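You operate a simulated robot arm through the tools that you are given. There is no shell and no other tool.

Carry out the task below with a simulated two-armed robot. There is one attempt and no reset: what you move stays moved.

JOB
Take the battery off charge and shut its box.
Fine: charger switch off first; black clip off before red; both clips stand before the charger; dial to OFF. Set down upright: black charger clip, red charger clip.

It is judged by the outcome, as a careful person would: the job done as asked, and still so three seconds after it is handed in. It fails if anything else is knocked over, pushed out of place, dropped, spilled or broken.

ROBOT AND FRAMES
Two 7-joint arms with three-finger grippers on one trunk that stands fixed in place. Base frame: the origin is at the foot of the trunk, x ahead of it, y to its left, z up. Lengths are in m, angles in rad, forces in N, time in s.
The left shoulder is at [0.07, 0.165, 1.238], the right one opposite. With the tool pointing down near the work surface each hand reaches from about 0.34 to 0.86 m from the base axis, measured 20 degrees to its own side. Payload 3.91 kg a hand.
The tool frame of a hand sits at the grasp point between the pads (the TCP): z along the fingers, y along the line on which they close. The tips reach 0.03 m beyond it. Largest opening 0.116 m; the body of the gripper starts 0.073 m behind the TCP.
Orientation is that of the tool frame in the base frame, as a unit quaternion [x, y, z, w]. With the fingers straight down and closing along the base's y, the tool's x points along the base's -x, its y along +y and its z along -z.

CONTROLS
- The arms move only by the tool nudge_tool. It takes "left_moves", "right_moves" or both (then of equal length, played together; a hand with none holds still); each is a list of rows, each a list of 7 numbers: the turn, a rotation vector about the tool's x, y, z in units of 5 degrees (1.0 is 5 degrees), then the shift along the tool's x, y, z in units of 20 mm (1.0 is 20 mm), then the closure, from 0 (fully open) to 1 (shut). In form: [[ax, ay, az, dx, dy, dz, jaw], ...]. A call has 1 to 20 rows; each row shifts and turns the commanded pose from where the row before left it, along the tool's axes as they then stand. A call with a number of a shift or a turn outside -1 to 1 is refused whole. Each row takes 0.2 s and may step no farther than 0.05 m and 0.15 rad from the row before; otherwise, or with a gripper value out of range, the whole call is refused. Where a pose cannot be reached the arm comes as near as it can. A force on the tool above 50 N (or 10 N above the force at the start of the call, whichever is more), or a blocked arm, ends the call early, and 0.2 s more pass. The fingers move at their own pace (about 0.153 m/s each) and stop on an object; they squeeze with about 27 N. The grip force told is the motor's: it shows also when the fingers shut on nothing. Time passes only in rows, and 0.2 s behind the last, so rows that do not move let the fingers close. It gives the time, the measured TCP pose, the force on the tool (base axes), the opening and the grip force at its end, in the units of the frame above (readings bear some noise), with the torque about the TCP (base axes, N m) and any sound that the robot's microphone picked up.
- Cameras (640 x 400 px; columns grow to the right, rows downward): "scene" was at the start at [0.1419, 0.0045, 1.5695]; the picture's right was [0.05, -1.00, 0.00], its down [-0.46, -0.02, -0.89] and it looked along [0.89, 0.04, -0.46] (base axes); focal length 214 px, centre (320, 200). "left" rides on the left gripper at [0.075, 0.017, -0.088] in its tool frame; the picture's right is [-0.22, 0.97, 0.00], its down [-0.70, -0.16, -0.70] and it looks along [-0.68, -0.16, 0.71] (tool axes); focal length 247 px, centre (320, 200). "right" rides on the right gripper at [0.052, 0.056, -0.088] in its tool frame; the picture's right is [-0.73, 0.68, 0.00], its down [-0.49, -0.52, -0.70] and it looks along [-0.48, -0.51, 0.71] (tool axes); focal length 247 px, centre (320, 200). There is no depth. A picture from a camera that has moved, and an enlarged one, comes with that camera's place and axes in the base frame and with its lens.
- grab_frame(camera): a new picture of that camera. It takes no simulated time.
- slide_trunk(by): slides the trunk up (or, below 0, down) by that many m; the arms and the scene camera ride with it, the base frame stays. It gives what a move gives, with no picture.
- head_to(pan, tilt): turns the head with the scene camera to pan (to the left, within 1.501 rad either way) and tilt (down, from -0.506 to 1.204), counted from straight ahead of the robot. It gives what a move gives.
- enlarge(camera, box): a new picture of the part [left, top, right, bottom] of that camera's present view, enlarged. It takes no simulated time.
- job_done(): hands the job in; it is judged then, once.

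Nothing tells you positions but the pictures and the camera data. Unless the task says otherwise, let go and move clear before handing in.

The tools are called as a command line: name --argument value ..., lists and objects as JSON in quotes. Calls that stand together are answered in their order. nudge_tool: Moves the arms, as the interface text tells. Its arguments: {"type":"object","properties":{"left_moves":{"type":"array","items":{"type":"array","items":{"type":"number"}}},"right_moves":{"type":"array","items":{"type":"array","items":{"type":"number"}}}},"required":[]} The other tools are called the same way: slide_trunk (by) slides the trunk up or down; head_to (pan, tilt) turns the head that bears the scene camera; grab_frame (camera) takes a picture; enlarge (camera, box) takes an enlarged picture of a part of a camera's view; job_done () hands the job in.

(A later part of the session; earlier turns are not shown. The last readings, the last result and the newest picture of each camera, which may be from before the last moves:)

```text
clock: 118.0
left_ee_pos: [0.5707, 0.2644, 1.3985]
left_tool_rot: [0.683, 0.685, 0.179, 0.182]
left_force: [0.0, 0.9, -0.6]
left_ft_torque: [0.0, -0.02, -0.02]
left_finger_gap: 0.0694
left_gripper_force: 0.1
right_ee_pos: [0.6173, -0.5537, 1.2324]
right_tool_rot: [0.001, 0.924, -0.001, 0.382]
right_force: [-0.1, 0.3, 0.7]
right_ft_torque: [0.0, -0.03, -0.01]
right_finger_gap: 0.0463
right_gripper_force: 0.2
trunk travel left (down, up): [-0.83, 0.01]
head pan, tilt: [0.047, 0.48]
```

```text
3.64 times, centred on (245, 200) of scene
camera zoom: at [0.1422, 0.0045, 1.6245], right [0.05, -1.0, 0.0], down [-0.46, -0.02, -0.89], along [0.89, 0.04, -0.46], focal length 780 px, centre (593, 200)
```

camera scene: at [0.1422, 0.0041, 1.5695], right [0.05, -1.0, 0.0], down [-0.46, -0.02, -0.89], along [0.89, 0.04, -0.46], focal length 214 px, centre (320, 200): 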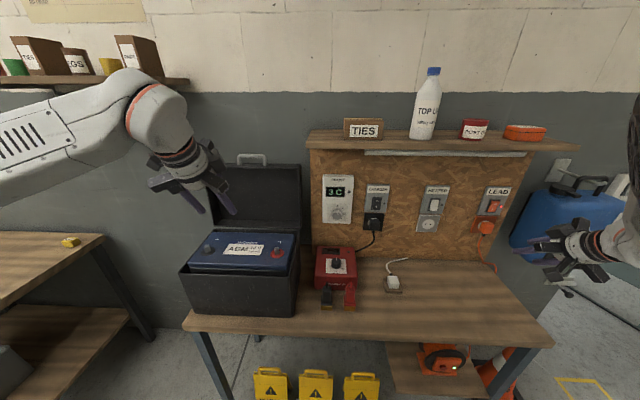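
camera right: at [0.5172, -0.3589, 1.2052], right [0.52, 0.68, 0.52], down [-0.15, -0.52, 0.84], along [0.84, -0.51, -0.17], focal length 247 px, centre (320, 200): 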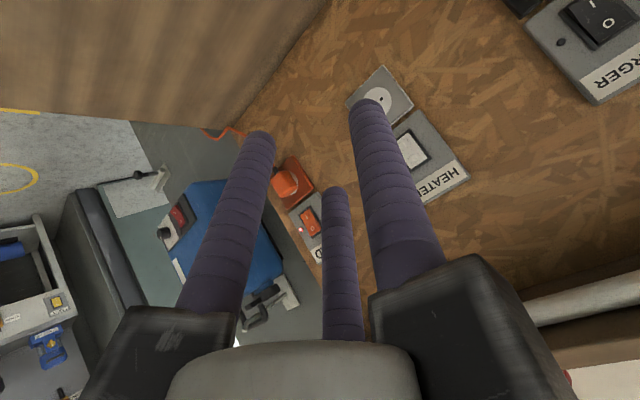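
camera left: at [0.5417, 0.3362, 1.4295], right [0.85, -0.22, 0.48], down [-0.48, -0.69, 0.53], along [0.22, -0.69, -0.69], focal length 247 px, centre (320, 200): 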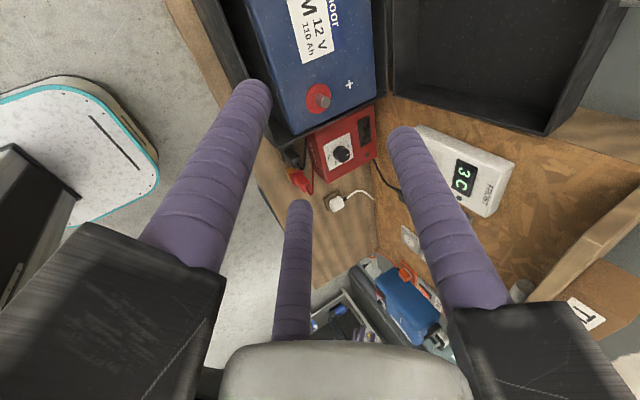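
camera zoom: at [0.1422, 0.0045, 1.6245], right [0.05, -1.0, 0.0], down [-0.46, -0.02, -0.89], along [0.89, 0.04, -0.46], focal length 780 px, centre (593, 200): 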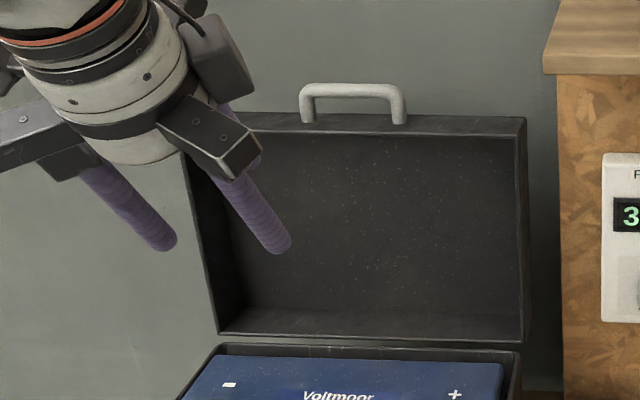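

The thermostat dial is unchanged. The handle is a round bar of about 15 mm centred at (0.915, 0.2965, 1.345), roughly 35 mm above the lid edge. I'll cage the bar between thumb and fingers at a 50° pitch and swing the lid down under control, starting with the pre-grasp pose.

nudge_tool --left_moves '[[-1, 0, 0, 0, 0, 0, 0.58], [-1, 0, 0, 0, 0, 0, 0.58], [-1, 0, 0, 0, 0, 0, 0.58], [-1, 0, 0, 0, 0, 0, 0.58], [0, 0, 0, 0.133, 0.71, 0.834, 0.58], [0, 0, 0, 0.133, 0.71, 0.834, 0.58], [0, 0, 0, 0.133, 0.71, 0.834, 0.58], [0, 0, 0, 0.133, 0.71, 0.834, 0.58], [0, 0, 0, 0.133, 0.71, 0.834, 0.58], [0, 0, 0, 0.133, 0.71, 0.834, 0.58], [0, 0, 0, 0.133, 0.71, 0.834, 0.58], [0, 0, 0, 0.133, 0.71, 0.834, 0.58], [0, 0, 0, 0.133, 0.71, 0.834, 0.58], [0, 0, 0, 0.133, 0.71, 0.834, 0.58], [0, 0, 0, 0.133, 0.71, 0.834, 0.58], [0, 0, 0, 0, 0, 0, 0.58]]'

grab_frame --camera "left"

grab_frame --camera "scene"

enlarge --camera "scene" --box '[180, 120, 310, 230]'

```text
clock: 121.4
left_ee_pos: [0.8102, 0.295, 1.3982]
left_tool_rot: [0.641, 0.643, 0.295, 0.298]
left_force: [-0.8, -0.2, 0.5]
left_ft_torque: [0.0, -0.01, -0.01]
left_finger_gap: 0.0489
left_gripper_force: 0.1
right_ee_pos: [0.6167, -0.5523, 1.2323]
right_tool_rot: [0.001, 0.924, -0.001, 0.384]
right_force: [-0.4, 0.6, 0.5]
right_ft_torque: [0.01, 0.02, 0.0]
right_finger_gap: 0.0464
right_gripper_force: 0.1
trunk travel left (down, up): [-0.83, 0.01]
head pan, tilt: [0.047, 0.48]
```

```text
taken
camera left: at [0.7539, 0.3682, 1.4692], right [0.63, -0.22, 0.74], down [-0.64, -0.7, 0.34], along [0.44, -0.68, -0.58], focal length 247 px, centre (320, 200)
```

left: 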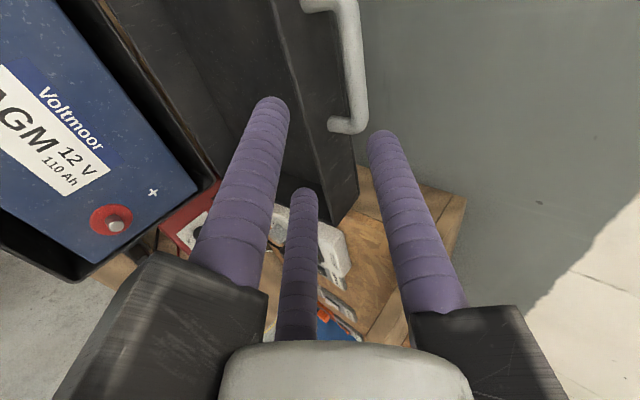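

```text
taken
camera scene: at [0.1414, 0.0046, 1.6246], right [0.05, -1.0, 0.0], down [-0.46, -0.02, -0.89], along [0.89, 0.04, -0.46], focal length 214 px, centre (320, 200)
```

scene: 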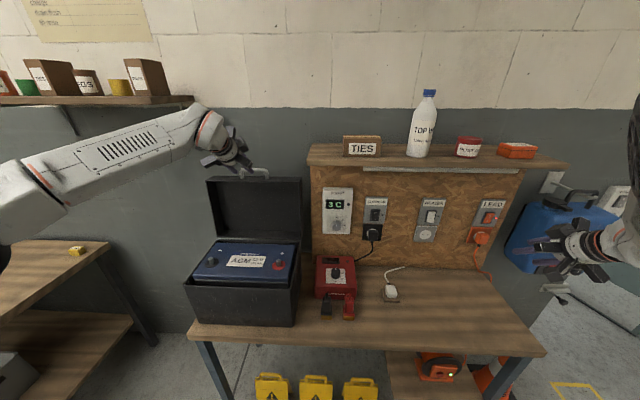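

```text
3.64 times, centred on (245, 175) of scene
camera zoom: at [0.1414, 0.0046, 1.6246], right [0.05, -1.0, 0.0], down [-0.46, -0.02, -0.89], along [0.89, 0.04, -0.46], focal length 780 px, centre (593, 291)
```

zoom: 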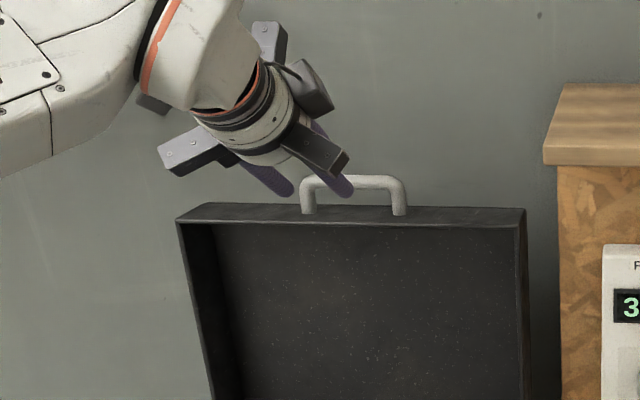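

The hand is at pre-grasp and the camera sees the handle bar ahead between the fingers. I'll zoom to refine its centre.

enlarge --camera "left" --box '[250, 0, 410, 150]'

enlarge --camera "scene" --box '[220, 150, 290, 200]'

```text
2.67 times, centred on (330, 75) of left
camera zoom: at [0.7539, 0.3682, 1.4692], right [0.63, -0.22, 0.74], down [-0.64, -0.7, 0.34], along [0.44, -0.68, -0.58], focal length 659 px, centre (293, 533)
```

zoom: 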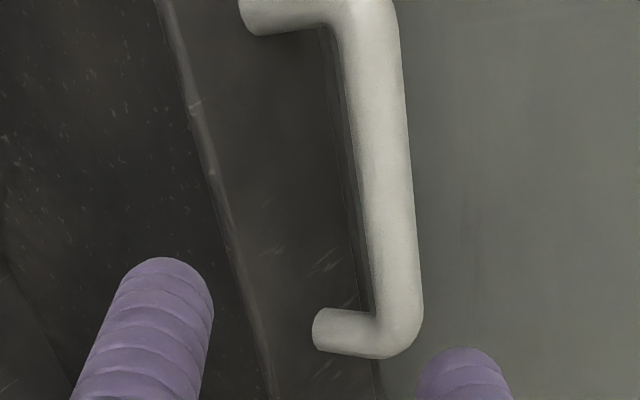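

```text
8.00 times, centred on (255, 175) of scene
camera zoom: at [0.1414, 0.0046, 1.6246], right [0.05, -1.0, 0.0], down [-0.46, -0.02, -0.89], along [0.89, 0.04, -0.46], focal length 1716 px, centre (840, 400)
```

zoom: 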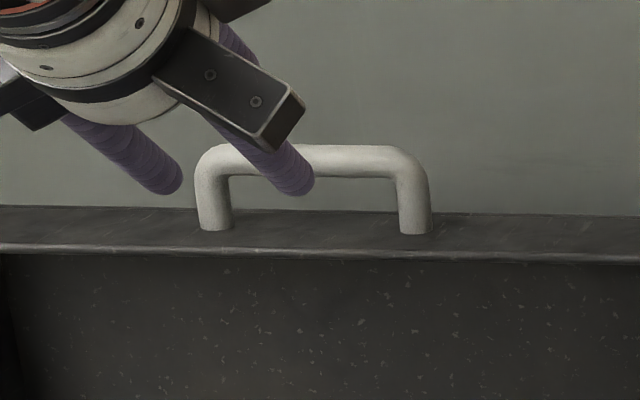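

The bar centre is confirmed at about (0.913, 0.296, 1.346). I'll line up and insert so the bar passes between the thumb above and the two fingers below.

nudge_tool --left_moves '[[0, 0, 0, 0.05, 0.8, 0, 0.58], [0, 0, 0, 0, 0, 0.8, 0.58], [0, 0, 0, 0, 0, 0.8, 0.58], [0, 0, 0, 0, 0, 0.8, 0.58], [0, 0, 0, 0, 0, 0, 0.58]]'

grab_frame --camera "left"

enlarge --camera "scene" --box '[220, 140, 300, 200]'

```text
clock: 122.6
left_ee_pos: [0.8551, 0.2976, 1.3792]
left_tool_rot: [0.641, 0.643, 0.295, 0.298]
left_force: [-0.2, -0.3, 0.0]
left_ft_torque: [0.02, 0.02, -0.04]
left_finger_gap: 0.0488
left_gripper_force: 0.0
right_ee_pos: [0.6164, -0.5537, 1.2331]
right_tool_rot: [0.001, 0.923, -0.001, 0.384]
right_force: [-0.1, -0.5, 0.4]
right_ft_torque: [0.0, -0.03, -0.01]
right_finger_gap: 0.0468
right_gripper_force: 0.1
trunk travel left (down, up): [-0.83, 0.01]
head pan, tilt: [0.047, 0.48]
```

```text
taken
camera left: at [0.8002, 0.3704, 1.4506], right [0.63, -0.22, 0.74], down [-0.64, -0.7, 0.34], along [0.44, -0.68, -0.58], focal length 247 px, centre (320, 200)
```

left: 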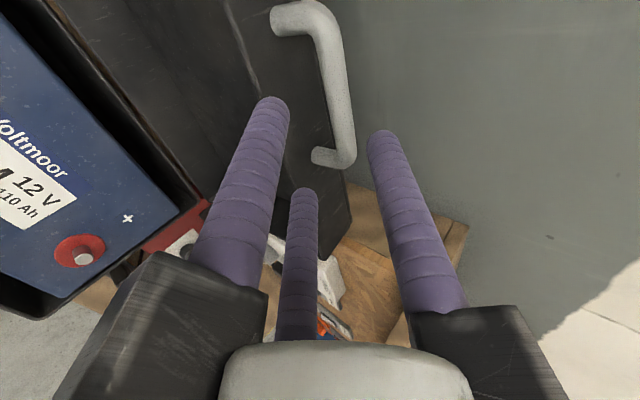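

```text
6.67 times, centred on (260, 170) of scene
camera zoom: at [0.1415, 0.0046, 1.6246], right [0.05, -1.0, 0.0], down [-0.46, -0.02, -0.89], along [0.89, 0.04, -0.46], focal length 1430 px, centre (720, 400)
```

zoom: 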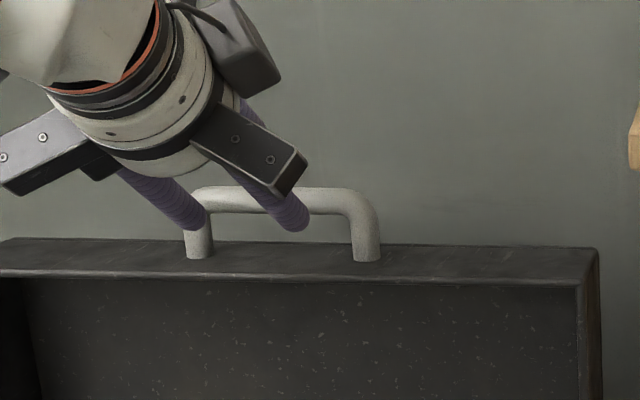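

The fingers look slightly off from the handle's middle, so I'll zoom on the left view to measure the bar's ends precisely before inserting further.

enlarge --camera "left" --box '[240, 0, 440, 200]'

```text
2.00 times, centred on (340, 100) of left
camera zoom: at [0.8002, 0.3704, 1.4506], right [0.63, -0.22, 0.74], down [-0.64, -0.7, 0.34], along [0.44, -0.68, -0.58], focal length 494 px, centre (280, 400)
```

zoom: 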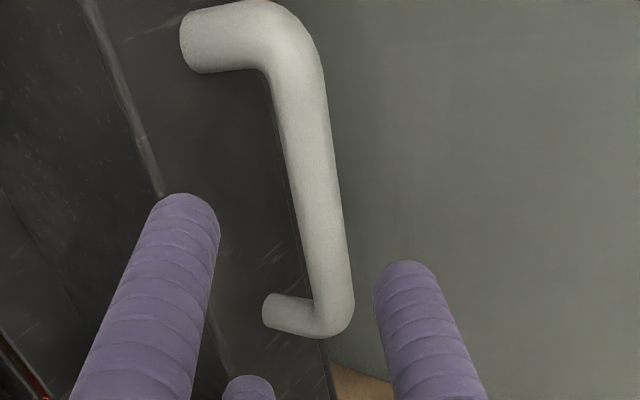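

Using the handle's known span, the bar is really about 85 mm ahead of the TCP, at (0.928, 0.300, 1.337), well centred between the fingers. I'll insert most of the way.

nudge_tool --left_moves '[[0, 0, 0, 0.08, 0.12, 0.8, 0.58], [0, 0, 0, 0, 0.06, 0.8, 0.58], [0, 0, 0, 0, 0, 0.8, 0.58], [0, 0, 0, 0, 0, 0, 0.58]]'

enlarge --camera "left" --box '[240, 40, 440, 240]'

enlarge --camera "scene" --box '[220, 140, 300, 200]'

```text
clock: 123.6
left_ee_pos: [0.894, 0.2965, 1.3513]
left_tool_rot: [0.64, 0.643, 0.295, 0.298]
left_force: [-0.1, -0.9, 0.5]
left_ft_torque: [0.04, 0.02, -0.01]
left_finger_gap: 0.0485
left_gripper_force: 0.1
right_ee_pos: [0.616, -0.5542, 1.2322]
right_tool_rot: [0.0, 0.924, 0.001, 0.383]
right_force: [0.5, 0.2, 0.2]
right_ft_torque: [-0.01, -0.04, 0.0]
right_finger_gap: 0.0464
right_gripper_force: 0.1
trunk travel left (down, up): [-0.83, 0.01]
head pan, tilt: [0.047, 0.48]
```

```text
2.00 times, centred on (340, 140) of left
camera zoom: at [0.8392, 0.3707, 1.4228], right [0.63, -0.22, 0.74], down [-0.64, -0.7, 0.34], along [0.44, -0.68, -0.58], focal length 494 px, centre (280, 320)
```

zoom: 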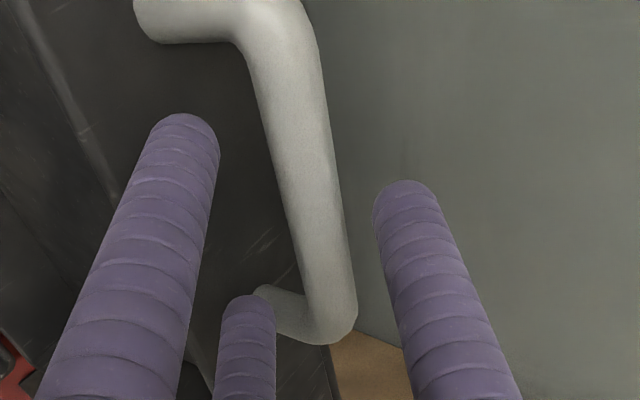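

```text
6.67 times, centred on (260, 170) of scene
camera zoom: at [0.142, 0.0043, 1.6245], right [0.05, -1.0, 0.0], down [-0.46, -0.02, -0.89], along [0.89, 0.04, -0.46], focal length 1430 px, centre (720, 400)
```

zoom: 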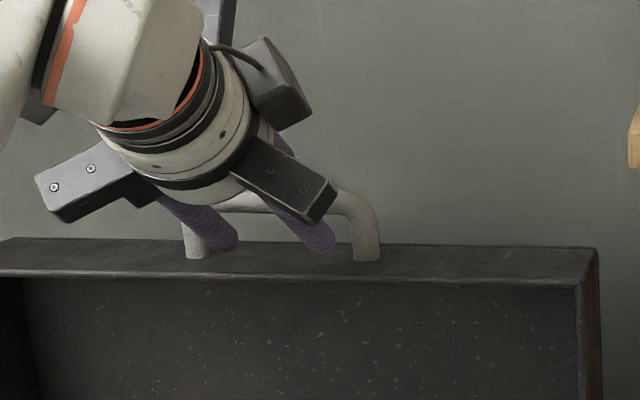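

nudge_tool --left_moves '[[0, 0, 0, -0.15, -0.1, 0.45, 0.58], [0, 0, 0, 0, 0, 0.45, 0.58], [0, 0, 0, 0, 0, 0.4, 0.58], [0, 0, 0, 0, 0, 0, 0.58]]'

enlarge --camera "left" --box '[240, 60, 440, 260]'

enlarge --camera "scene" --box '[220, 140, 300, 200]'

```text
clock: 124.6
left_ee_pos: [0.9116, 0.2928, 1.3402]
left_tool_rot: [0.639, 0.641, 0.298, 0.302]
left_force: [-4.1, 4.2, 23.7]
left_ft_torque: [0.79, 0.04, 0.22]
left_finger_gap: 0.0461
left_gripper_force: 0.0
right_ee_pos: [0.6136, -0.5537, 1.2348]
right_tool_rot: [0.001, 0.923, 0.0, 0.385]
right_force: [0.4, 0.4, -0.3]
right_ft_torque: [-0.01, -0.02, 0.02]
right_finger_gap: 0.0463
right_gripper_force: 0.0
trunk travel left (down, up): [-0.83, 0.01]
head pan, tilt: [0.047, 0.48]
```

```text
2.00 times, centred on (340, 160) of left
camera zoom: at [0.8537, 0.3661, 1.4113], right [0.63, -0.22, 0.75], down [-0.64, -0.7, 0.33], along [0.45, -0.68, -0.57], focal length 494 px, centre (280, 280)
```

zoom: 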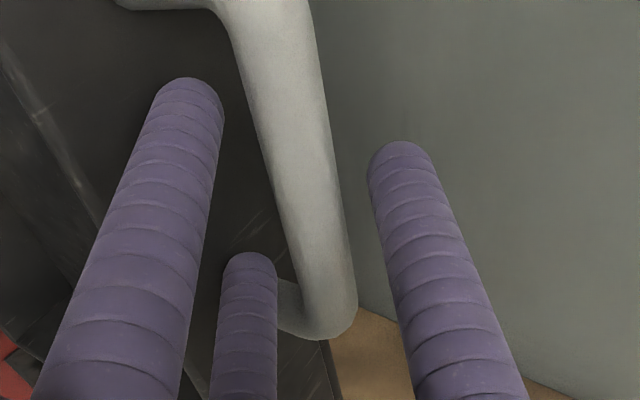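

```text
6.67 times, centred on (260, 170) of scene
camera zoom: at [0.1356, 0.004, 1.6254], right [0.05, -1.0, 0.0], down [-0.46, -0.02, -0.89], along [0.89, 0.04, -0.46], focal length 1430 px, centre (720, 400)
```

zoom: 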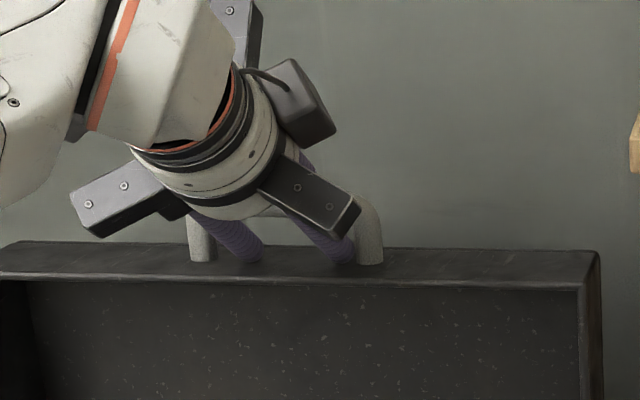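

The lower fingers are through the handle but touching the lid's edge (24 N). I'll back off slightly, recentre in y and narrow the fingers to a close cage round the bar.

nudge_tool --left_moves '[[0, 0, 0, 0.2, 0.05, -0.2, 0.58], [0, 0, 0, 0, 0, 0, 0.65], [0, 0, 0, 0, 0, 0, 0.7], [0, 0, 0, 0, 0, 0, 0.72], [0, 0, 0, 0, 0, 0, 0.72]]'

enlarge --camera "left" --box '[240, 60, 440, 260]'

enlarge --camera "scene" --box '[220, 140, 300, 200]'

```text
clock: 125.8
left_ee_pos: [0.9104, 0.295, 1.3385]
left_tool_rot: [0.642, 0.643, 0.294, 0.298]
left_force: [4.5, 0.3, 15.8]
left_ft_torque: [0.11, -0.2, -0.01]
left_finger_gap: 0.0332
left_gripper_force: 0.8
right_ee_pos: [0.6162, -0.5556, 1.2321]
right_tool_rot: [0.0, 0.923, 0.0, 0.384]
right_force: [-0.5, 0.3, 0.0]
right_ft_torque: [-0.05, 0.02, -0.04]
right_finger_gap: 0.0468
right_gripper_force: 0.0
trunk travel left (down, up): [-0.83, 0.01]
head pan, tilt: [0.047, 0.48]
```

```text
2.00 times, centred on (340, 160) of left
camera zoom: at [0.8552, 0.3674, 1.4095], right [0.63, -0.22, 0.74], down [-0.64, -0.69, 0.33], along [0.44, -0.68, -0.58], focal length 494 px, centre (280, 280)
```

zoom: 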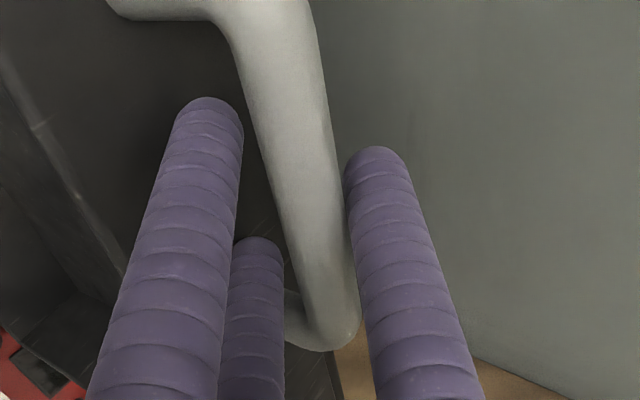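

```text
6.67 times, centred on (260, 170) of scene
camera zoom: at [0.14, 0.0033, 1.6247], right [0.05, -1.0, 0.0], down [-0.46, -0.02, -0.89], along [0.89, 0.04, -0.46], focal length 1430 px, centre (720, 400)
```

zoom: 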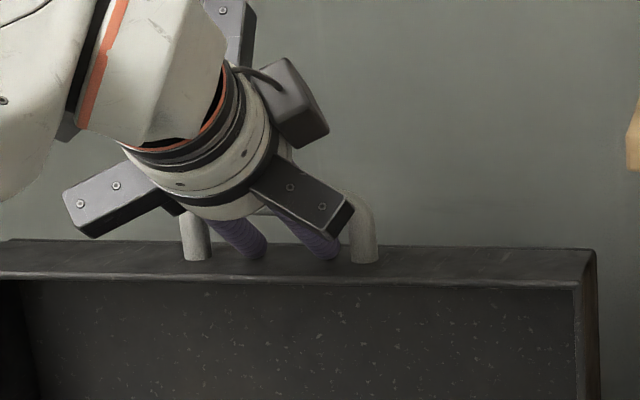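

The bar is caged between thumb and fingers. I'll begin pulling the lid gently forward along its arc, in small steps to see how the hinge behaves.

nudge_tool --left_moves '[[0, 0, 0, 0, 0.1, -0.1, 0.72], [0.16, 0, 0, 0, -0.3, -0.42, 0.72], [0.16, 0, 0, 0, -0.3, -0.42, 0.72], [0.16, 0, 0, 0, -0.3, -0.42, 0.72], [0, 0, 0, 0, 0, 0, 0.72]]'

enlarge --camera "left" --box '[240, 60, 440, 260]'

enlarge --camera "scene" --box '[180, 120, 310, 250]'

```text
clock: 127.0
left_ee_pos: [0.8799, 0.296, 1.3441]
left_tool_rot: [0.648, 0.649, 0.282, 0.284]
left_force: [2.9, -1.6, 11.1]
left_ft_torque: [0.11, -0.17, -0.07]
left_finger_gap: 0.0329
left_gripper_force: 0.1
right_ee_pos: [0.6163, -0.5541, 1.2331]
right_tool_rot: [0.001, 0.923, 0.0, 0.384]
right_force: [0.1, 1.0, -0.2]
right_ft_torque: [0.0, -0.02, -0.01]
right_finger_gap: 0.0464
right_gripper_force: 0.1
trunk travel left (down, up): [-0.83, 0.01]
head pan, tilt: [0.047, 0.48]
```

```text
2.00 times, centred on (340, 160) of left
camera zoom: at [0.8277, 0.3691, 1.4163], right [0.66, -0.22, 0.72], down [-0.62, -0.7, 0.36], along [0.42, -0.68, -0.6], focal length 494 px, centre (280, 280)
```

zoom: 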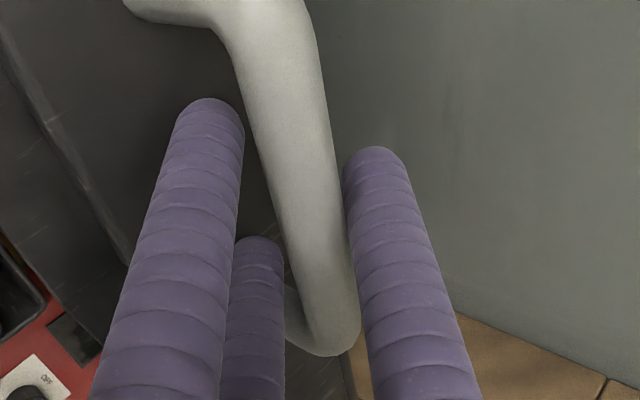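

```text
3.08 times, centred on (245, 185) of scene
camera zoom: at [0.1406, 0.0032, 1.6247], right [0.05, -1.0, 0.0], down [-0.46, -0.02, -0.89], along [0.89, 0.04, -0.46], focal length 660 px, centre (551, 246)
```

zoom: 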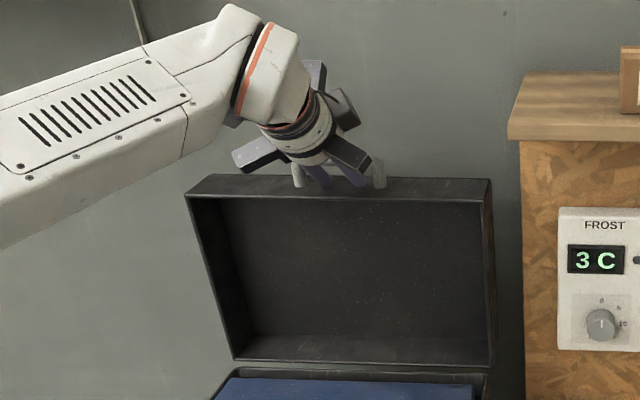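

The lid follows smoothly with low force. Continuing past vertical.

nudge_tool --left_moves '[[0.29, 0, 0, 0, -0.69, -0.71, 0.72], [0.29, 0, 0, 0, -0.69, -0.71, 0.72], [0.29, 0, 0, 0, -0.69, -0.71, 0.72], [0.29, 0, 0, 0, -0.69, -0.71, 0.72], [0, 0, 0, 0, 0, 0, 0.72]]'

enlarge --camera "left" --box '[240, 60, 440, 260]'

enlarge --camera "scene" --box '[180, 120, 310, 250]'

```text
clock: 128.2
left_ee_pos: [0.8012, 0.2967, 1.3412]
left_tool_rot: [0.66, 0.664, 0.247, 0.25]
left_force: [-0.3, 0.5, -0.5]
left_ft_torque: [0.02, 0.02, 0.0]
left_finger_gap: 0.0325
left_gripper_force: 0.1
right_ee_pos: [0.6171, -0.5548, 1.2325]
right_tool_rot: [0.001, 0.924, -0.001, 0.383]
right_force: [0.5, -1.2, -0.9]
right_ft_torque: [0.01, -0.01, 0.0]
right_finger_gap: 0.0465
right_gripper_force: 0.0
trunk travel left (down, up): [-0.83, 0.01]
head pan, tilt: [0.047, 0.48]
```

```text
2.00 times, centred on (340, 160) of left
camera zoom: at [0.757, 0.3697, 1.4203], right [0.73, -0.22, 0.64], down [-0.58, -0.69, 0.42], along [0.35, -0.68, -0.64], focal length 494 px, centre (280, 280)
```

zoom: 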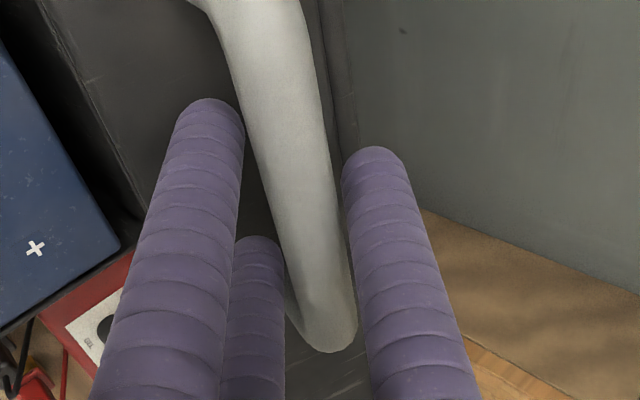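

```text
3.08 times, centred on (245, 185) of scene
camera zoom: at [0.1418, 0.0042, 1.6245], right [0.05, -1.0, 0.0], down [-0.46, -0.02, -0.89], along [0.89, 0.04, -0.46], focal length 660 px, centre (551, 246)
```

zoom: 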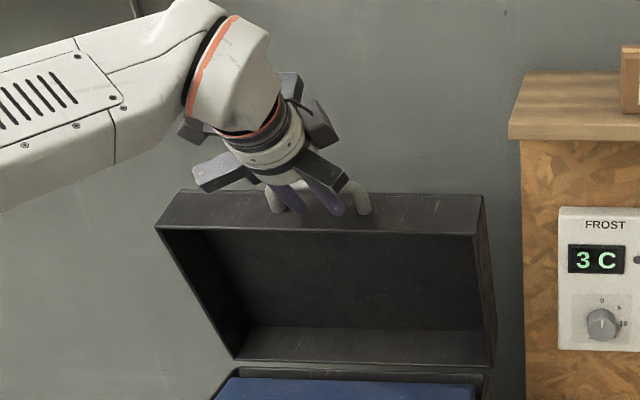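

The lid is now tipped forward and rests with no load on the hand. I'll continue lowering along the arc.

nudge_tool --left_moves '[[0.243, 0, 0, 0, -0.744, -0.37, 0.72], [0.243, 0, 0, 0, -0.744, -0.37, 0.72], [0.243, 0, 0, 0, -0.744, -0.37, 0.72], [0.267, 0, 0, 0, -0.805, -0.163, 0.72], [0.267, 0, 0, 0, -0.805, -0.163, 0.72], [0.267, 0, 0, 0, -0.805, -0.163, 0.72], [0, 0, 0, 0, 0, 0, 0.72]]'

enlarge --camera "left" --box '[240, 60, 440, 260]'

enlarge --camera "scene" --box '[160, 120, 310, 270]'

```text
clock: 129.8
left_ee_pos: [0.7097, 0.2948, 1.3103]
left_tool_rot: [0.675, 0.678, 0.204, 0.206]
left_force: [0.6, -0.1, -0.5]
left_ft_torque: [0.0, 0.03, -0.01]
left_finger_gap: 0.0325
left_gripper_force: 0.1
right_ee_pos: [0.6161, -0.5536, 1.2329]
right_tool_rot: [0.001, 0.924, 0.0, 0.383]
right_force: [0.7, 1.1, -0.3]
right_ft_torque: [-0.01, 0.0, 0.0]
right_finger_gap: 0.0462
right_gripper_force: 0.1
trunk travel left (down, up): [-0.83, 0.01]
head pan, tilt: [0.047, 0.48]
```

```text
2.00 times, centred on (340, 160) of left
camera zoom: at [0.6759, 0.3693, 1.3943], right [0.81, -0.22, 0.54], down [-0.52, -0.69, 0.5], along [0.27, -0.69, -0.68], focal length 494 px, centre (280, 280)
```

zoom: 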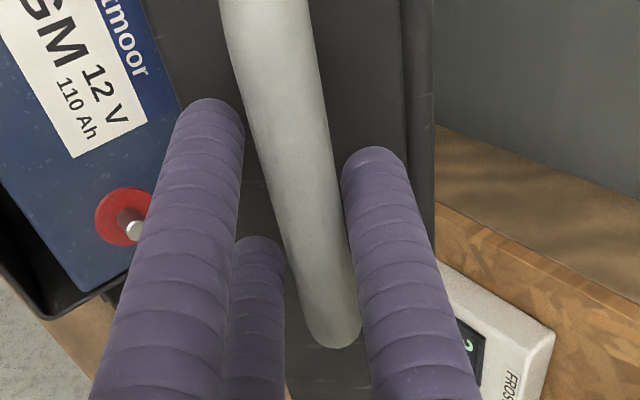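

```text
2.67 times, centred on (235, 195) of scene
camera zoom: at [0.142, 0.0043, 1.6245], right [0.05, -1.0, 0.0], down [-0.46, -0.02, -0.89], along [0.89, 0.04, -0.46], focal length 572 px, centre (547, 213)
```

zoom: 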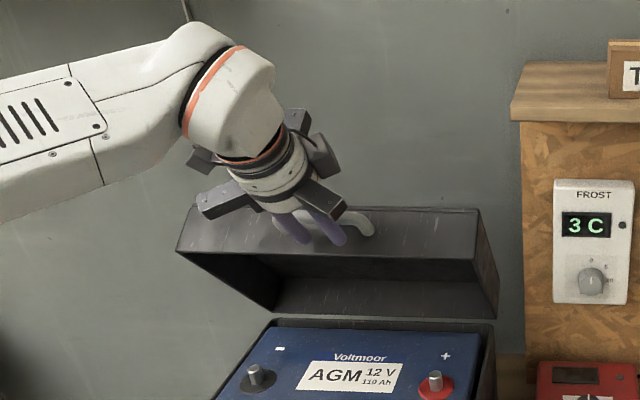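

The lid is a third of the way down with no strain. Continuing the arc.

nudge_tool --left_moves '[[0.28, 0, 0, 0, -0.854, 0.03, 0.72], [0.28, 0, 0, 0, -0.854, 0.03, 0.72], [0.28, 0, 0, 0, -0.854, 0.03, 0.72], [0.267, 0, 0, 0, -0.783, 0.247, 0.72], [0.267, 0, 0, 0, -0.783, 0.247, 0.72], [0.267, 0, 0, 0, -0.783, 0.247, 0.72], [0, 0, 0, 0, 0, 0, 0.72]]'

enlarge --camera "left" --box '[240, 60, 440, 260]'

enlarge --camera "scene" --box '[160, 130, 310, 280]'

```text
clock: 131.4
left_ee_pos: [0.6313, 0.2929, 1.247]
left_tool_rot: [0.688, 0.691, 0.155, 0.157]
left_force: [0.2, 0.3, 0.4]
left_ft_torque: [-0.01, 0.01, -0.04]
left_finger_gap: 0.0325
left_gripper_force: 0.0
right_ee_pos: [0.617, -0.554, 1.2314]
right_tool_rot: [0.001, 0.924, 0.0, 0.383]
right_force: [0.6, -0.2, 0.5]
right_ft_torque: [-0.03, -0.01, 0.02]
right_finger_gap: 0.0466
right_gripper_force: 0.2
trunk travel left (down, up): [-0.83, 0.01]
head pan, tilt: [0.047, 0.48]
```

```text
2.00 times, centred on (340, 160) of left
camera zoom: at [0.6093, 0.3677, 1.3339], right [0.88, -0.22, 0.42], down [-0.44, -0.69, 0.57], along [0.17, -0.69, -0.71], focal length 494 px, centre (280, 280)
```

zoom: 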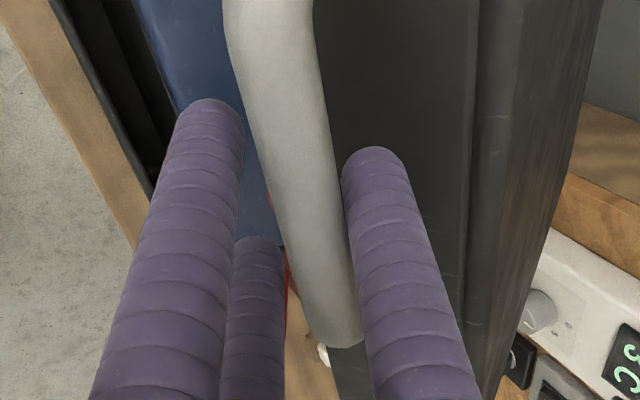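

```text
2.67 times, centred on (235, 205) of scene
camera zoom: at [0.142, 0.0043, 1.6245], right [0.05, -1.0, 0.0], down [-0.46, -0.02, -0.89], along [0.89, 0.04, -0.46], focal length 572 px, centre (547, 187)
```

zoom: 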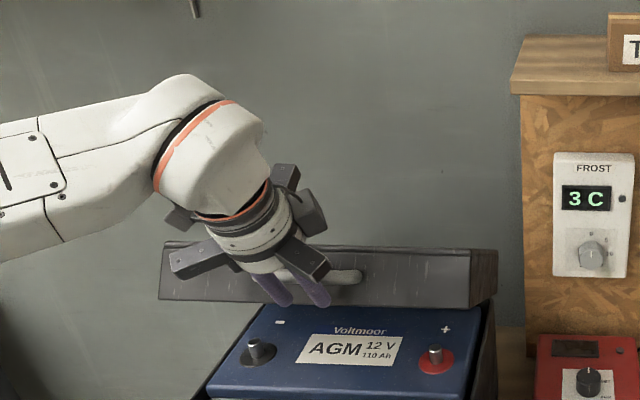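

nudge_tool --left_moves '[[0.267, 0, 0, 0, -0.697, 0.438, 0.72], [0.267, 0, 0, 0, -0.697, 0.438, 0.72], [0.267, 0, 0, 0, -0.697, 0.438, 0.72], [0.26, 0, 0, 0, -0.571, 0.594, 0.72], [0.26, 0, 0, 0, -0.571, 0.594, 0.72], [0.26, 0, 0, 0, -0.571, 0.594, 0.72], [0, 0, 0, 0, 0, 0, 0.72]]'

enlarge --camera "left" --box '[240, 60, 440, 260]'

enlarge --camera "scene" --box '[160, 150, 310, 300]'

```text
clock: 133.0
left_ee_pos: [0.5846, 0.2955, 1.1598]
left_tool_rot: [0.698, 0.7, 0.106, 0.11]
left_force: [-9.7, -1.7, 1.8]
left_ft_torque: [-0.1, 0.09, -0.18]
left_finger_gap: 0.0314
left_gripper_force: 0.0
right_ee_pos: [0.6153, -0.5533, 1.2316]
right_tool_rot: [-0.001, 0.924, 0.001, 0.383]
right_force: [0.3, 0.0, 0.4]
right_ft_torque: [0.01, 0.01, -0.05]
right_finger_gap: 0.0465
right_gripper_force: 0.0
trunk travel left (down, up): [-0.83, 0.01]
head pan, tilt: [0.047, 0.48]
```

```text
2.00 times, centred on (340, 160) of left
camera zoom: at [0.5742, 0.3697, 1.2498], right [0.93, -0.22, 0.3], down [-0.36, -0.69, 0.62], along [0.07, -0.69, -0.72], focal length 494 px, centre (280, 280)
```

zoom: 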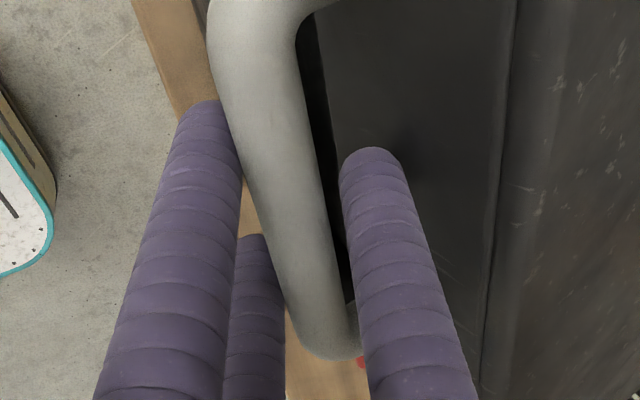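

```text
2.67 times, centred on (235, 225) of scene
camera zoom: at [0.1392, 0.0038, 1.6247], right [0.05, -1.0, 0.0], down [-0.46, -0.02, -0.89], along [0.89, 0.04, -0.46], focal length 572 px, centre (547, 133)
```

zoom: 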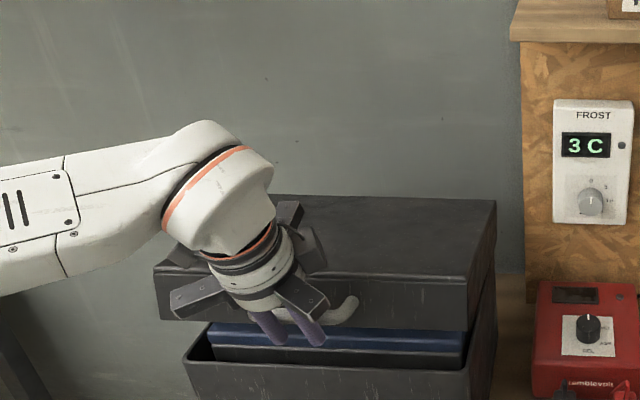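

The lid is about 20° from closed and the bar is starting to press forward on the fingers. I'll shift 6 mm toward me and keep lowering.

nudge_tool --left_moves '[[0, 0, 0, 0, -0.28, -0.09, 0.72], [0.267, 0, 0, 0, -0.408, 0.72, 0.72], [0.267, 0, 0, 0, -0.408, 0.72, 0.72], [0, 0, 0, 0, 0, 0, 0.72]]'

enlarge --camera "left" --box '[240, 60, 440, 260]'

enlarge --camera "scene" --box '[160, 150, 310, 300]'

```text
clock: 134.0
left_ee_pos: [0.5705, 0.2941, 1.1268]
left_tool_rot: [0.7, 0.702, 0.091, 0.093]
left_force: [-0.4, 0.2, -0.1]
left_ft_torque: [-0.02, 0.02, 0.01]
left_finger_gap: 0.0322
left_gripper_force: 0.5
right_ee_pos: [0.6165, -0.5529, 1.2324]
right_tool_rot: [-0.001, 0.924, 0.001, 0.383]
right_force: [-0.1, 1.0, 0.8]
right_ft_torque: [0.02, -0.01, 0.0]
right_finger_gap: 0.0465
right_gripper_force: 0.0
trunk travel left (down, up): [-0.83, 0.01]
head pan, tilt: [0.047, 0.48]
```

```text
2.00 times, centred on (340, 160) of left
camera zoom: at [0.566, 0.3676, 1.2178], right [0.94, -0.22, 0.25], down [-0.33, -0.69, 0.64], along [0.03, -0.69, -0.73], focal length 494 px, centre (280, 280)
```

zoom: 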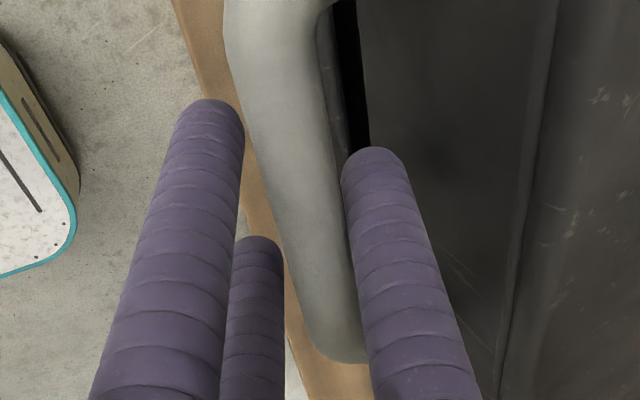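

```text
2.67 times, centred on (235, 225) of scene
camera zoom: at [0.1419, 0.0044, 1.6245], right [0.05, -1.0, 0.0], down [-0.46, -0.02, -0.89], along [0.89, 0.04, -0.46], focal length 572 px, centre (547, 133)
```

zoom: 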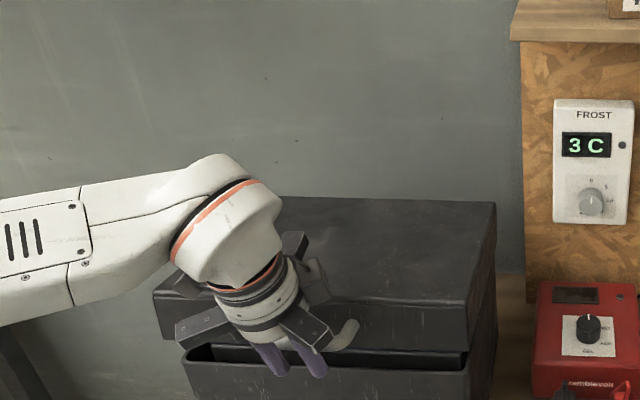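

Only about 3 cm of gap remains at the front and there is no load. Lowering the rest carefully.

nudge_tool --left_moves '[[0.2, 0, 0, 0, -0.33, 0.6, 0.72], [0.2, 0, 0, 0, -0.3, 0.6, 0.72], [0, 0, 0, 0, 0, 0, 0.72]]'

enlarge --camera "left" --box '[240, 60, 440, 260]'

enlarge --camera "scene" --box '[160, 160, 310, 310]'

```text
clock: 134.8
left_ee_pos: [0.5651, 0.2946, 1.0983]
left_tool_rot: [0.701, 0.704, 0.078, 0.082]
left_force: [1.4, 0.0, 0.0]
left_ft_torque: [0.01, 0.01, 0.01]
left_finger_gap: 0.0332
left_gripper_force: 0.1
right_ee_pos: [0.6161, -0.5546, 1.2319]
right_tool_rot: [0.002, 0.924, -0.001, 0.383]
right_force: [-0.2, -0.5, 0.0]
right_ft_torque: [0.01, -0.02, -0.02]
right_finger_gap: 0.0465
right_gripper_force: 0.0
trunk travel left (down, up): [-0.83, 0.01]
head pan, tilt: [0.047, 0.48]
```

```text
2.00 times, centred on (340, 160) of left
camera zoom: at [0.5626, 0.3687, 1.1899], right [0.95, -0.22, 0.22], down [-0.31, -0.69, 0.65], along [0.01, -0.69, -0.73], focal length 494 px, centre (280, 280)
```

zoom: 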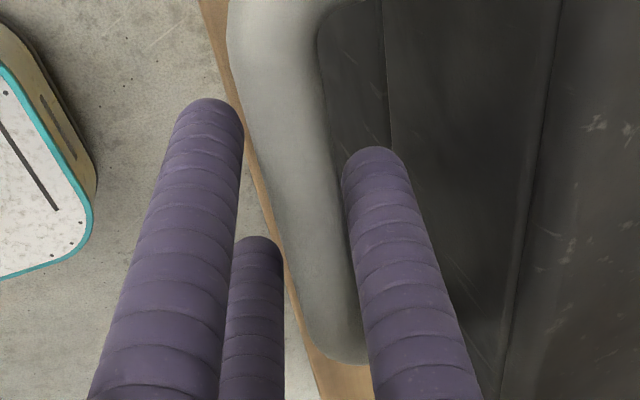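

```text
2.67 times, centred on (235, 235) of scene
camera zoom: at [0.1419, 0.0044, 1.6245], right [0.05, -1.0, 0.0], down [-0.46, -0.02, -0.89], along [0.89, 0.04, -0.46], focal length 572 px, centre (547, 107)
```

zoom: 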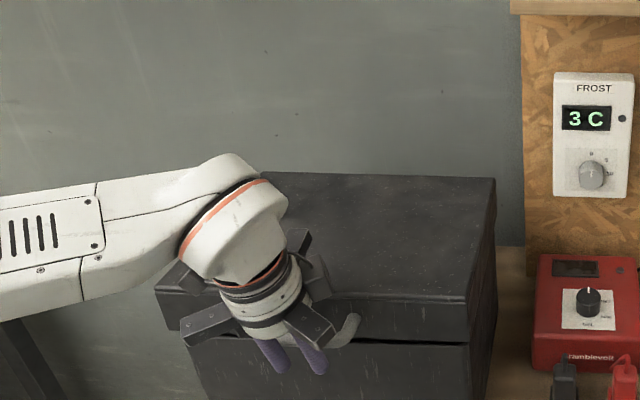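

The lid is down on the box with just a hairline at the seam. I'll loosen the cage slightly and lift the hand straight up off the handle.

nudge_tool --left_moves '[[0, 0, 0, 0, 0, 0, 0.66], [0, 0, 0, 0, 0, 0, 0.64], [0, 0, 0, 0, 0.11, -0.48, 0.64], [0, 0, 0, 0, 0.22, -0.97, 0.64], [0, 0, 0, 0, 0.22, -0.97, 0.64], [0, 0, 0, 0, 0.22, -0.97, 0.64], [0, 0, 0, 0, 0, 0, 0.64]]'

grab_frame --camera "left"

enlarge --camera "scene" --box '[160, 160, 310, 330]'

```text
clock: 136.4
left_ee_pos: [0.565, 0.2941, 1.1689]
left_tool_rot: [0.702, 0.703, 0.078, 0.082]
left_force: [0.5, -0.4, 0.7]
left_ft_torque: [0.01, -0.03, 0.02]
left_finger_gap: 0.0418
left_gripper_force: 0.0
right_ee_pos: [0.6167, -0.554, 1.2329]
right_tool_rot: [0.0, 0.924, 0.0, 0.382]
right_force: [-0.5, 0.1, 0.2]
right_ft_torque: [0.03, 0.03, -0.04]
right_finger_gap: 0.0466
right_gripper_force: 0.0
trunk travel left (down, up): [-0.83, 0.01]
head pan, tilt: [0.047, 0.48]
```

```text
taken
camera left: at [0.5626, 0.3676, 1.2601], right [0.95, -0.22, 0.22], down [-0.31, -0.69, 0.65], along [0.01, -0.69, -0.73], focal length 247 px, centre (320, 200)
```

left: 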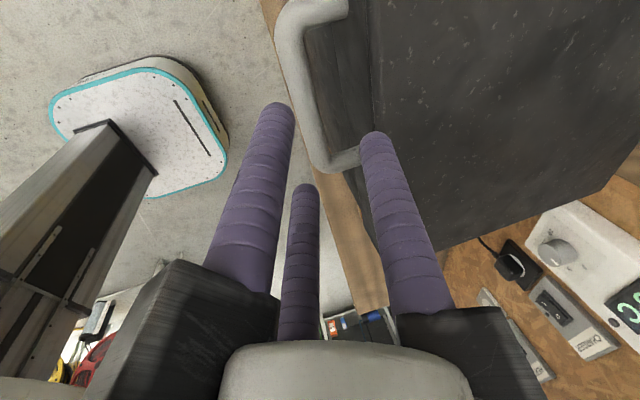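

```text
2.35 times, centred on (235, 245) of scene
camera zoom: at [0.142, 0.0046, 1.6245], right [0.05, -1.0, 0.0], down [-0.46, -0.02, -0.89], along [0.89, 0.04, -0.46], focal length 505 px, centre (520, 94)
```

zoom: 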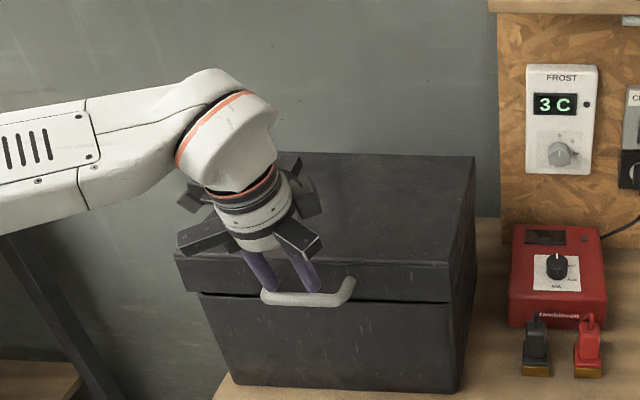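

The hand is clear. I'll zoom on the seam to see whether the lid is fully shut.

enlarge --camera "scene" --box '[200, 215, 310, 300]'

enlarge --camera "scene" --box '[260, 190, 320, 270]'

```text
4.71 times, centred on (255, 258) of scene
camera zoom: at [0.142, 0.0046, 1.6245], right [0.05, -1.0, 0.0], down [-0.46, -0.02, -0.89], along [0.89, 0.04, -0.46], focal length 1009 px, centre (626, -71)
```

zoom: 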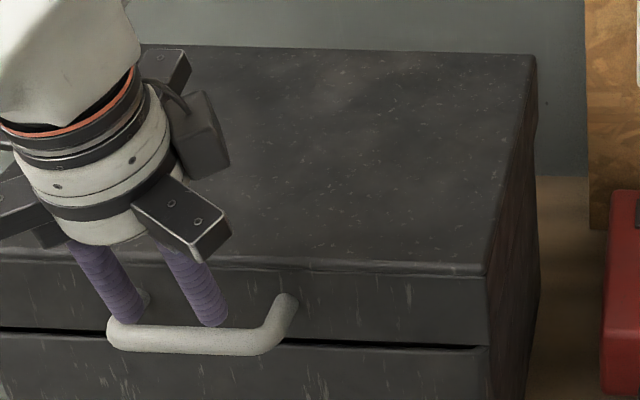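

```text
5.00 times, centred on (290, 230) of scene
camera zoom: at [0.142, 0.0046, 1.6245], right [0.05, -1.0, 0.0], down [-0.46, -0.02, -0.89], along [0.89, 0.04, -0.46], focal length 1072 px, centre (470, 50)
```

zoom: 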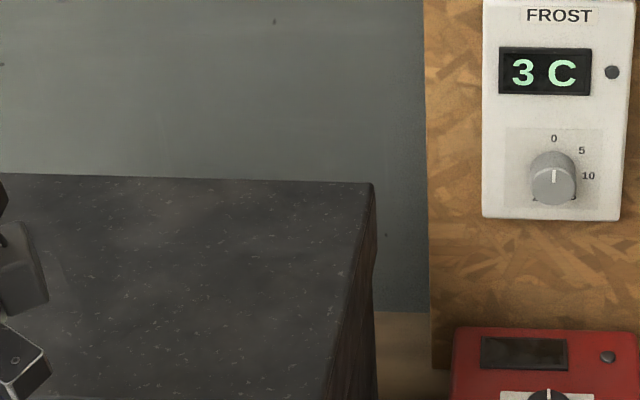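

A few millimetres of seam remain because the hinge is stiff. I'll close the fingers, move over the lid's front edge and press it gently down.

nudge_tool --left_moves '[[0, 0, 0, 0, 0.22, -0.97, 0.7], [0, 0, 0, 0, 0.22, -0.97, 0.9], [0, 0, 0, 0, 0.22, -0.97, 1], [0, 0, 0, 0, 0.22, -0.97, 1], [0, 0, 0, 0, 0.975, 0.22, 1], [0, 0, 0, 0, 0.975, 0.22, 1], [0, 0, 0, 0, 0.975, 0.22, 1], [0, 0, 0, 0, 0.975, 0.22, 1], [0, 0, 0, 0, -0.11, 0.48, 1], [0, 0, 0, 0, -0.11, 0.48, 1], [0, 0, 0, 0, 0, 0, 1]]'

enlarge --camera "scene" --box '[180, 180, 310, 300]'

grab_frame --camera "left"

```text
clock: 138.8
left_ee_pos: [0.6458, 0.2951, 1.231]
left_tool_rot: [0.701, 0.704, 0.078, 0.081]
left_force: [0.1, -0.3, -0.1]
left_ft_torque: [-0.02, -0.03, 0.01]
left_finger_gap: 0.0093
left_gripper_force: 27.1
right_ee_pos: [0.6179, -0.5542, 1.2321]
right_tool_rot: [0.001, 0.924, 0.001, 0.383]
right_force: [0.1, 0.4, -0.5]
right_ft_torque: [-0.03, 0.01, 0.01]
right_finger_gap: 0.0463
right_gripper_force: 0.0
trunk travel left (down, up): [-0.83, 0.01]
head pan, tilt: [0.047, 0.48]
```

```text
3.33 times, centred on (245, 240) of scene
camera zoom: at [0.1424, 0.0041, 1.6245], right [0.05, -1.0, 0.0], down [-0.46, -0.02, -0.89], along [0.89, 0.04, -0.46], focal length 715 px, centre (570, 67)
```

zoom: 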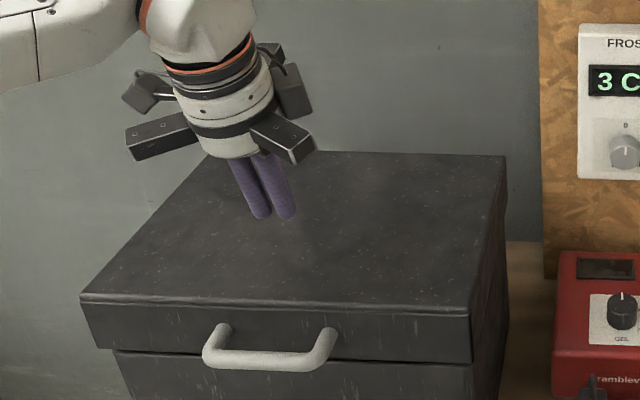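

```text
taken
camera left: at [0.6428, 0.3686, 1.3208], right [0.95, -0.22, 0.22], down [-0.31, -0.69, 0.65], along [0.01, -0.69, -0.73], focal length 247 px, centre (320, 200)
```

left: 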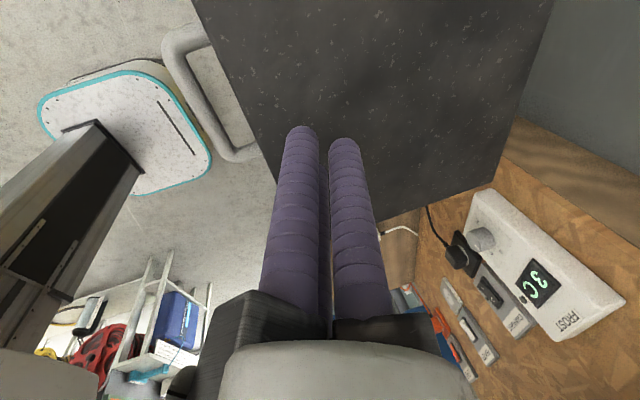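

nudge_tool --left_moves '[[0, 0, 0, 0, -0.11, 0.48, 1], [0, 0, 0, 0, -0.11, 0.48, 1], [0, 0, 0, 0, -0.11, 0.48, 1], [0, 0, 0, 0, -0.11, 0.48, 1], [0, 0, 0, 0, 0, 0, 1]]'

enlarge --camera "scene" --box '[180, 180, 310, 300]'

```text
clock: 140.0
left_ee_pos: [0.6457, 0.2936, 1.1918]
left_tool_rot: [0.702, 0.703, 0.079, 0.081]
left_force: [0.3, 0.0, 0.3]
left_ft_torque: [0.0, -0.01, -0.01]
left_finger_gap: 0.0091
left_gripper_force: 26.8
right_ee_pos: [0.6169, -0.5534, 1.2328]
right_tool_rot: [0.001, 0.924, 0.0, 0.383]
right_force: [0.4, 0.7, 0.3]
right_ft_torque: [-0.02, -0.02, 0.0]
right_finger_gap: 0.0463
right_gripper_force: 0.1
trunk travel left (down, up): [-0.83, 0.01]
head pan, tilt: [0.047, 0.48]
```

```text
3.33 times, centred on (245, 240) of scene
camera zoom: at [0.1419, 0.0042, 1.6245], right [0.05, -1.0, 0.0], down [-0.46, -0.02, -0.89], along [0.89, 0.04, -0.46], focal length 715 px, centre (570, 67)
```

zoom: 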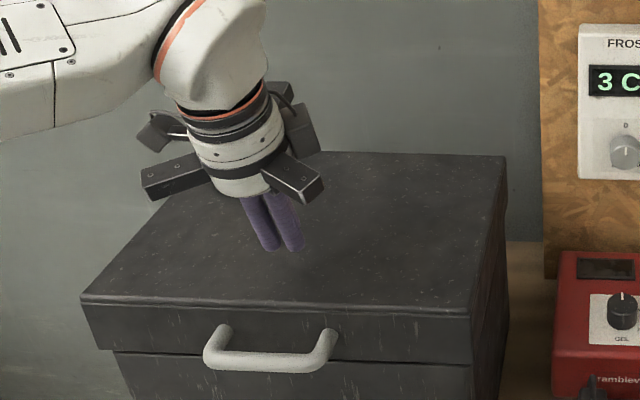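

nudge_tool --left_moves '[[0, 0, 0, 0, -0.055, 0.24, 1], [0, 0, 0, 0, -0.055, 0.24, 1], [0, 0, 0, 0, -0.055, 0.24, 1], [0, 0, 0, 0, -0.055, 0.24, 1], [0, 0, 0, 0, 0, 0, 1]]'

enlarge --camera "scene" --box '[180, 180, 310, 300]'

```text
clock: 141.2
left_ee_pos: [0.646, 0.2947, 1.172]
left_tool_rot: [0.702, 0.704, 0.078, 0.081]
left_force: [-0.5, -0.6, 0.9]
left_ft_torque: [-0.01, 0.0, -0.01]
left_finger_gap: 0.0092
left_gripper_force: 26.5
right_ee_pos: [0.616, -0.5535, 1.2318]
right_tool_rot: [0.0, 0.924, 0.0, 0.383]
right_force: [-0.5, -0.5, -0.6]
right_ft_torque: [0.0, 0.0, 0.0]
right_finger_gap: 0.0464
right_gripper_force: 0.0
trunk travel left (down, up): [-0.83, 0.01]
head pan, tilt: [0.047, 0.48]
```

```text
3.33 times, centred on (245, 240) of scene
camera zoom: at [0.1419, 0.0044, 1.6245], right [0.05, -1.0, 0.0], down [-0.46, -0.02, -0.89], along [0.89, 0.04, -0.46], focal length 715 px, centre (570, 67)
```

zoom: 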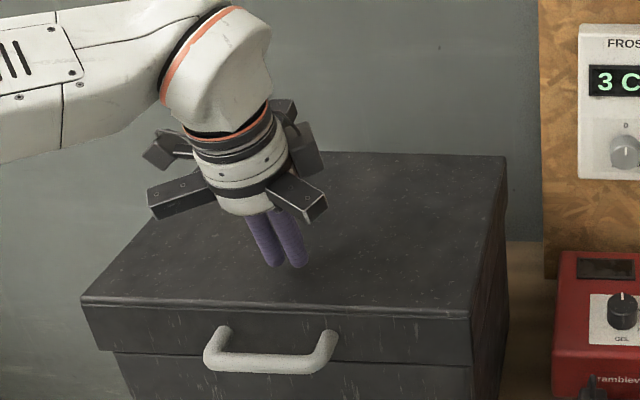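

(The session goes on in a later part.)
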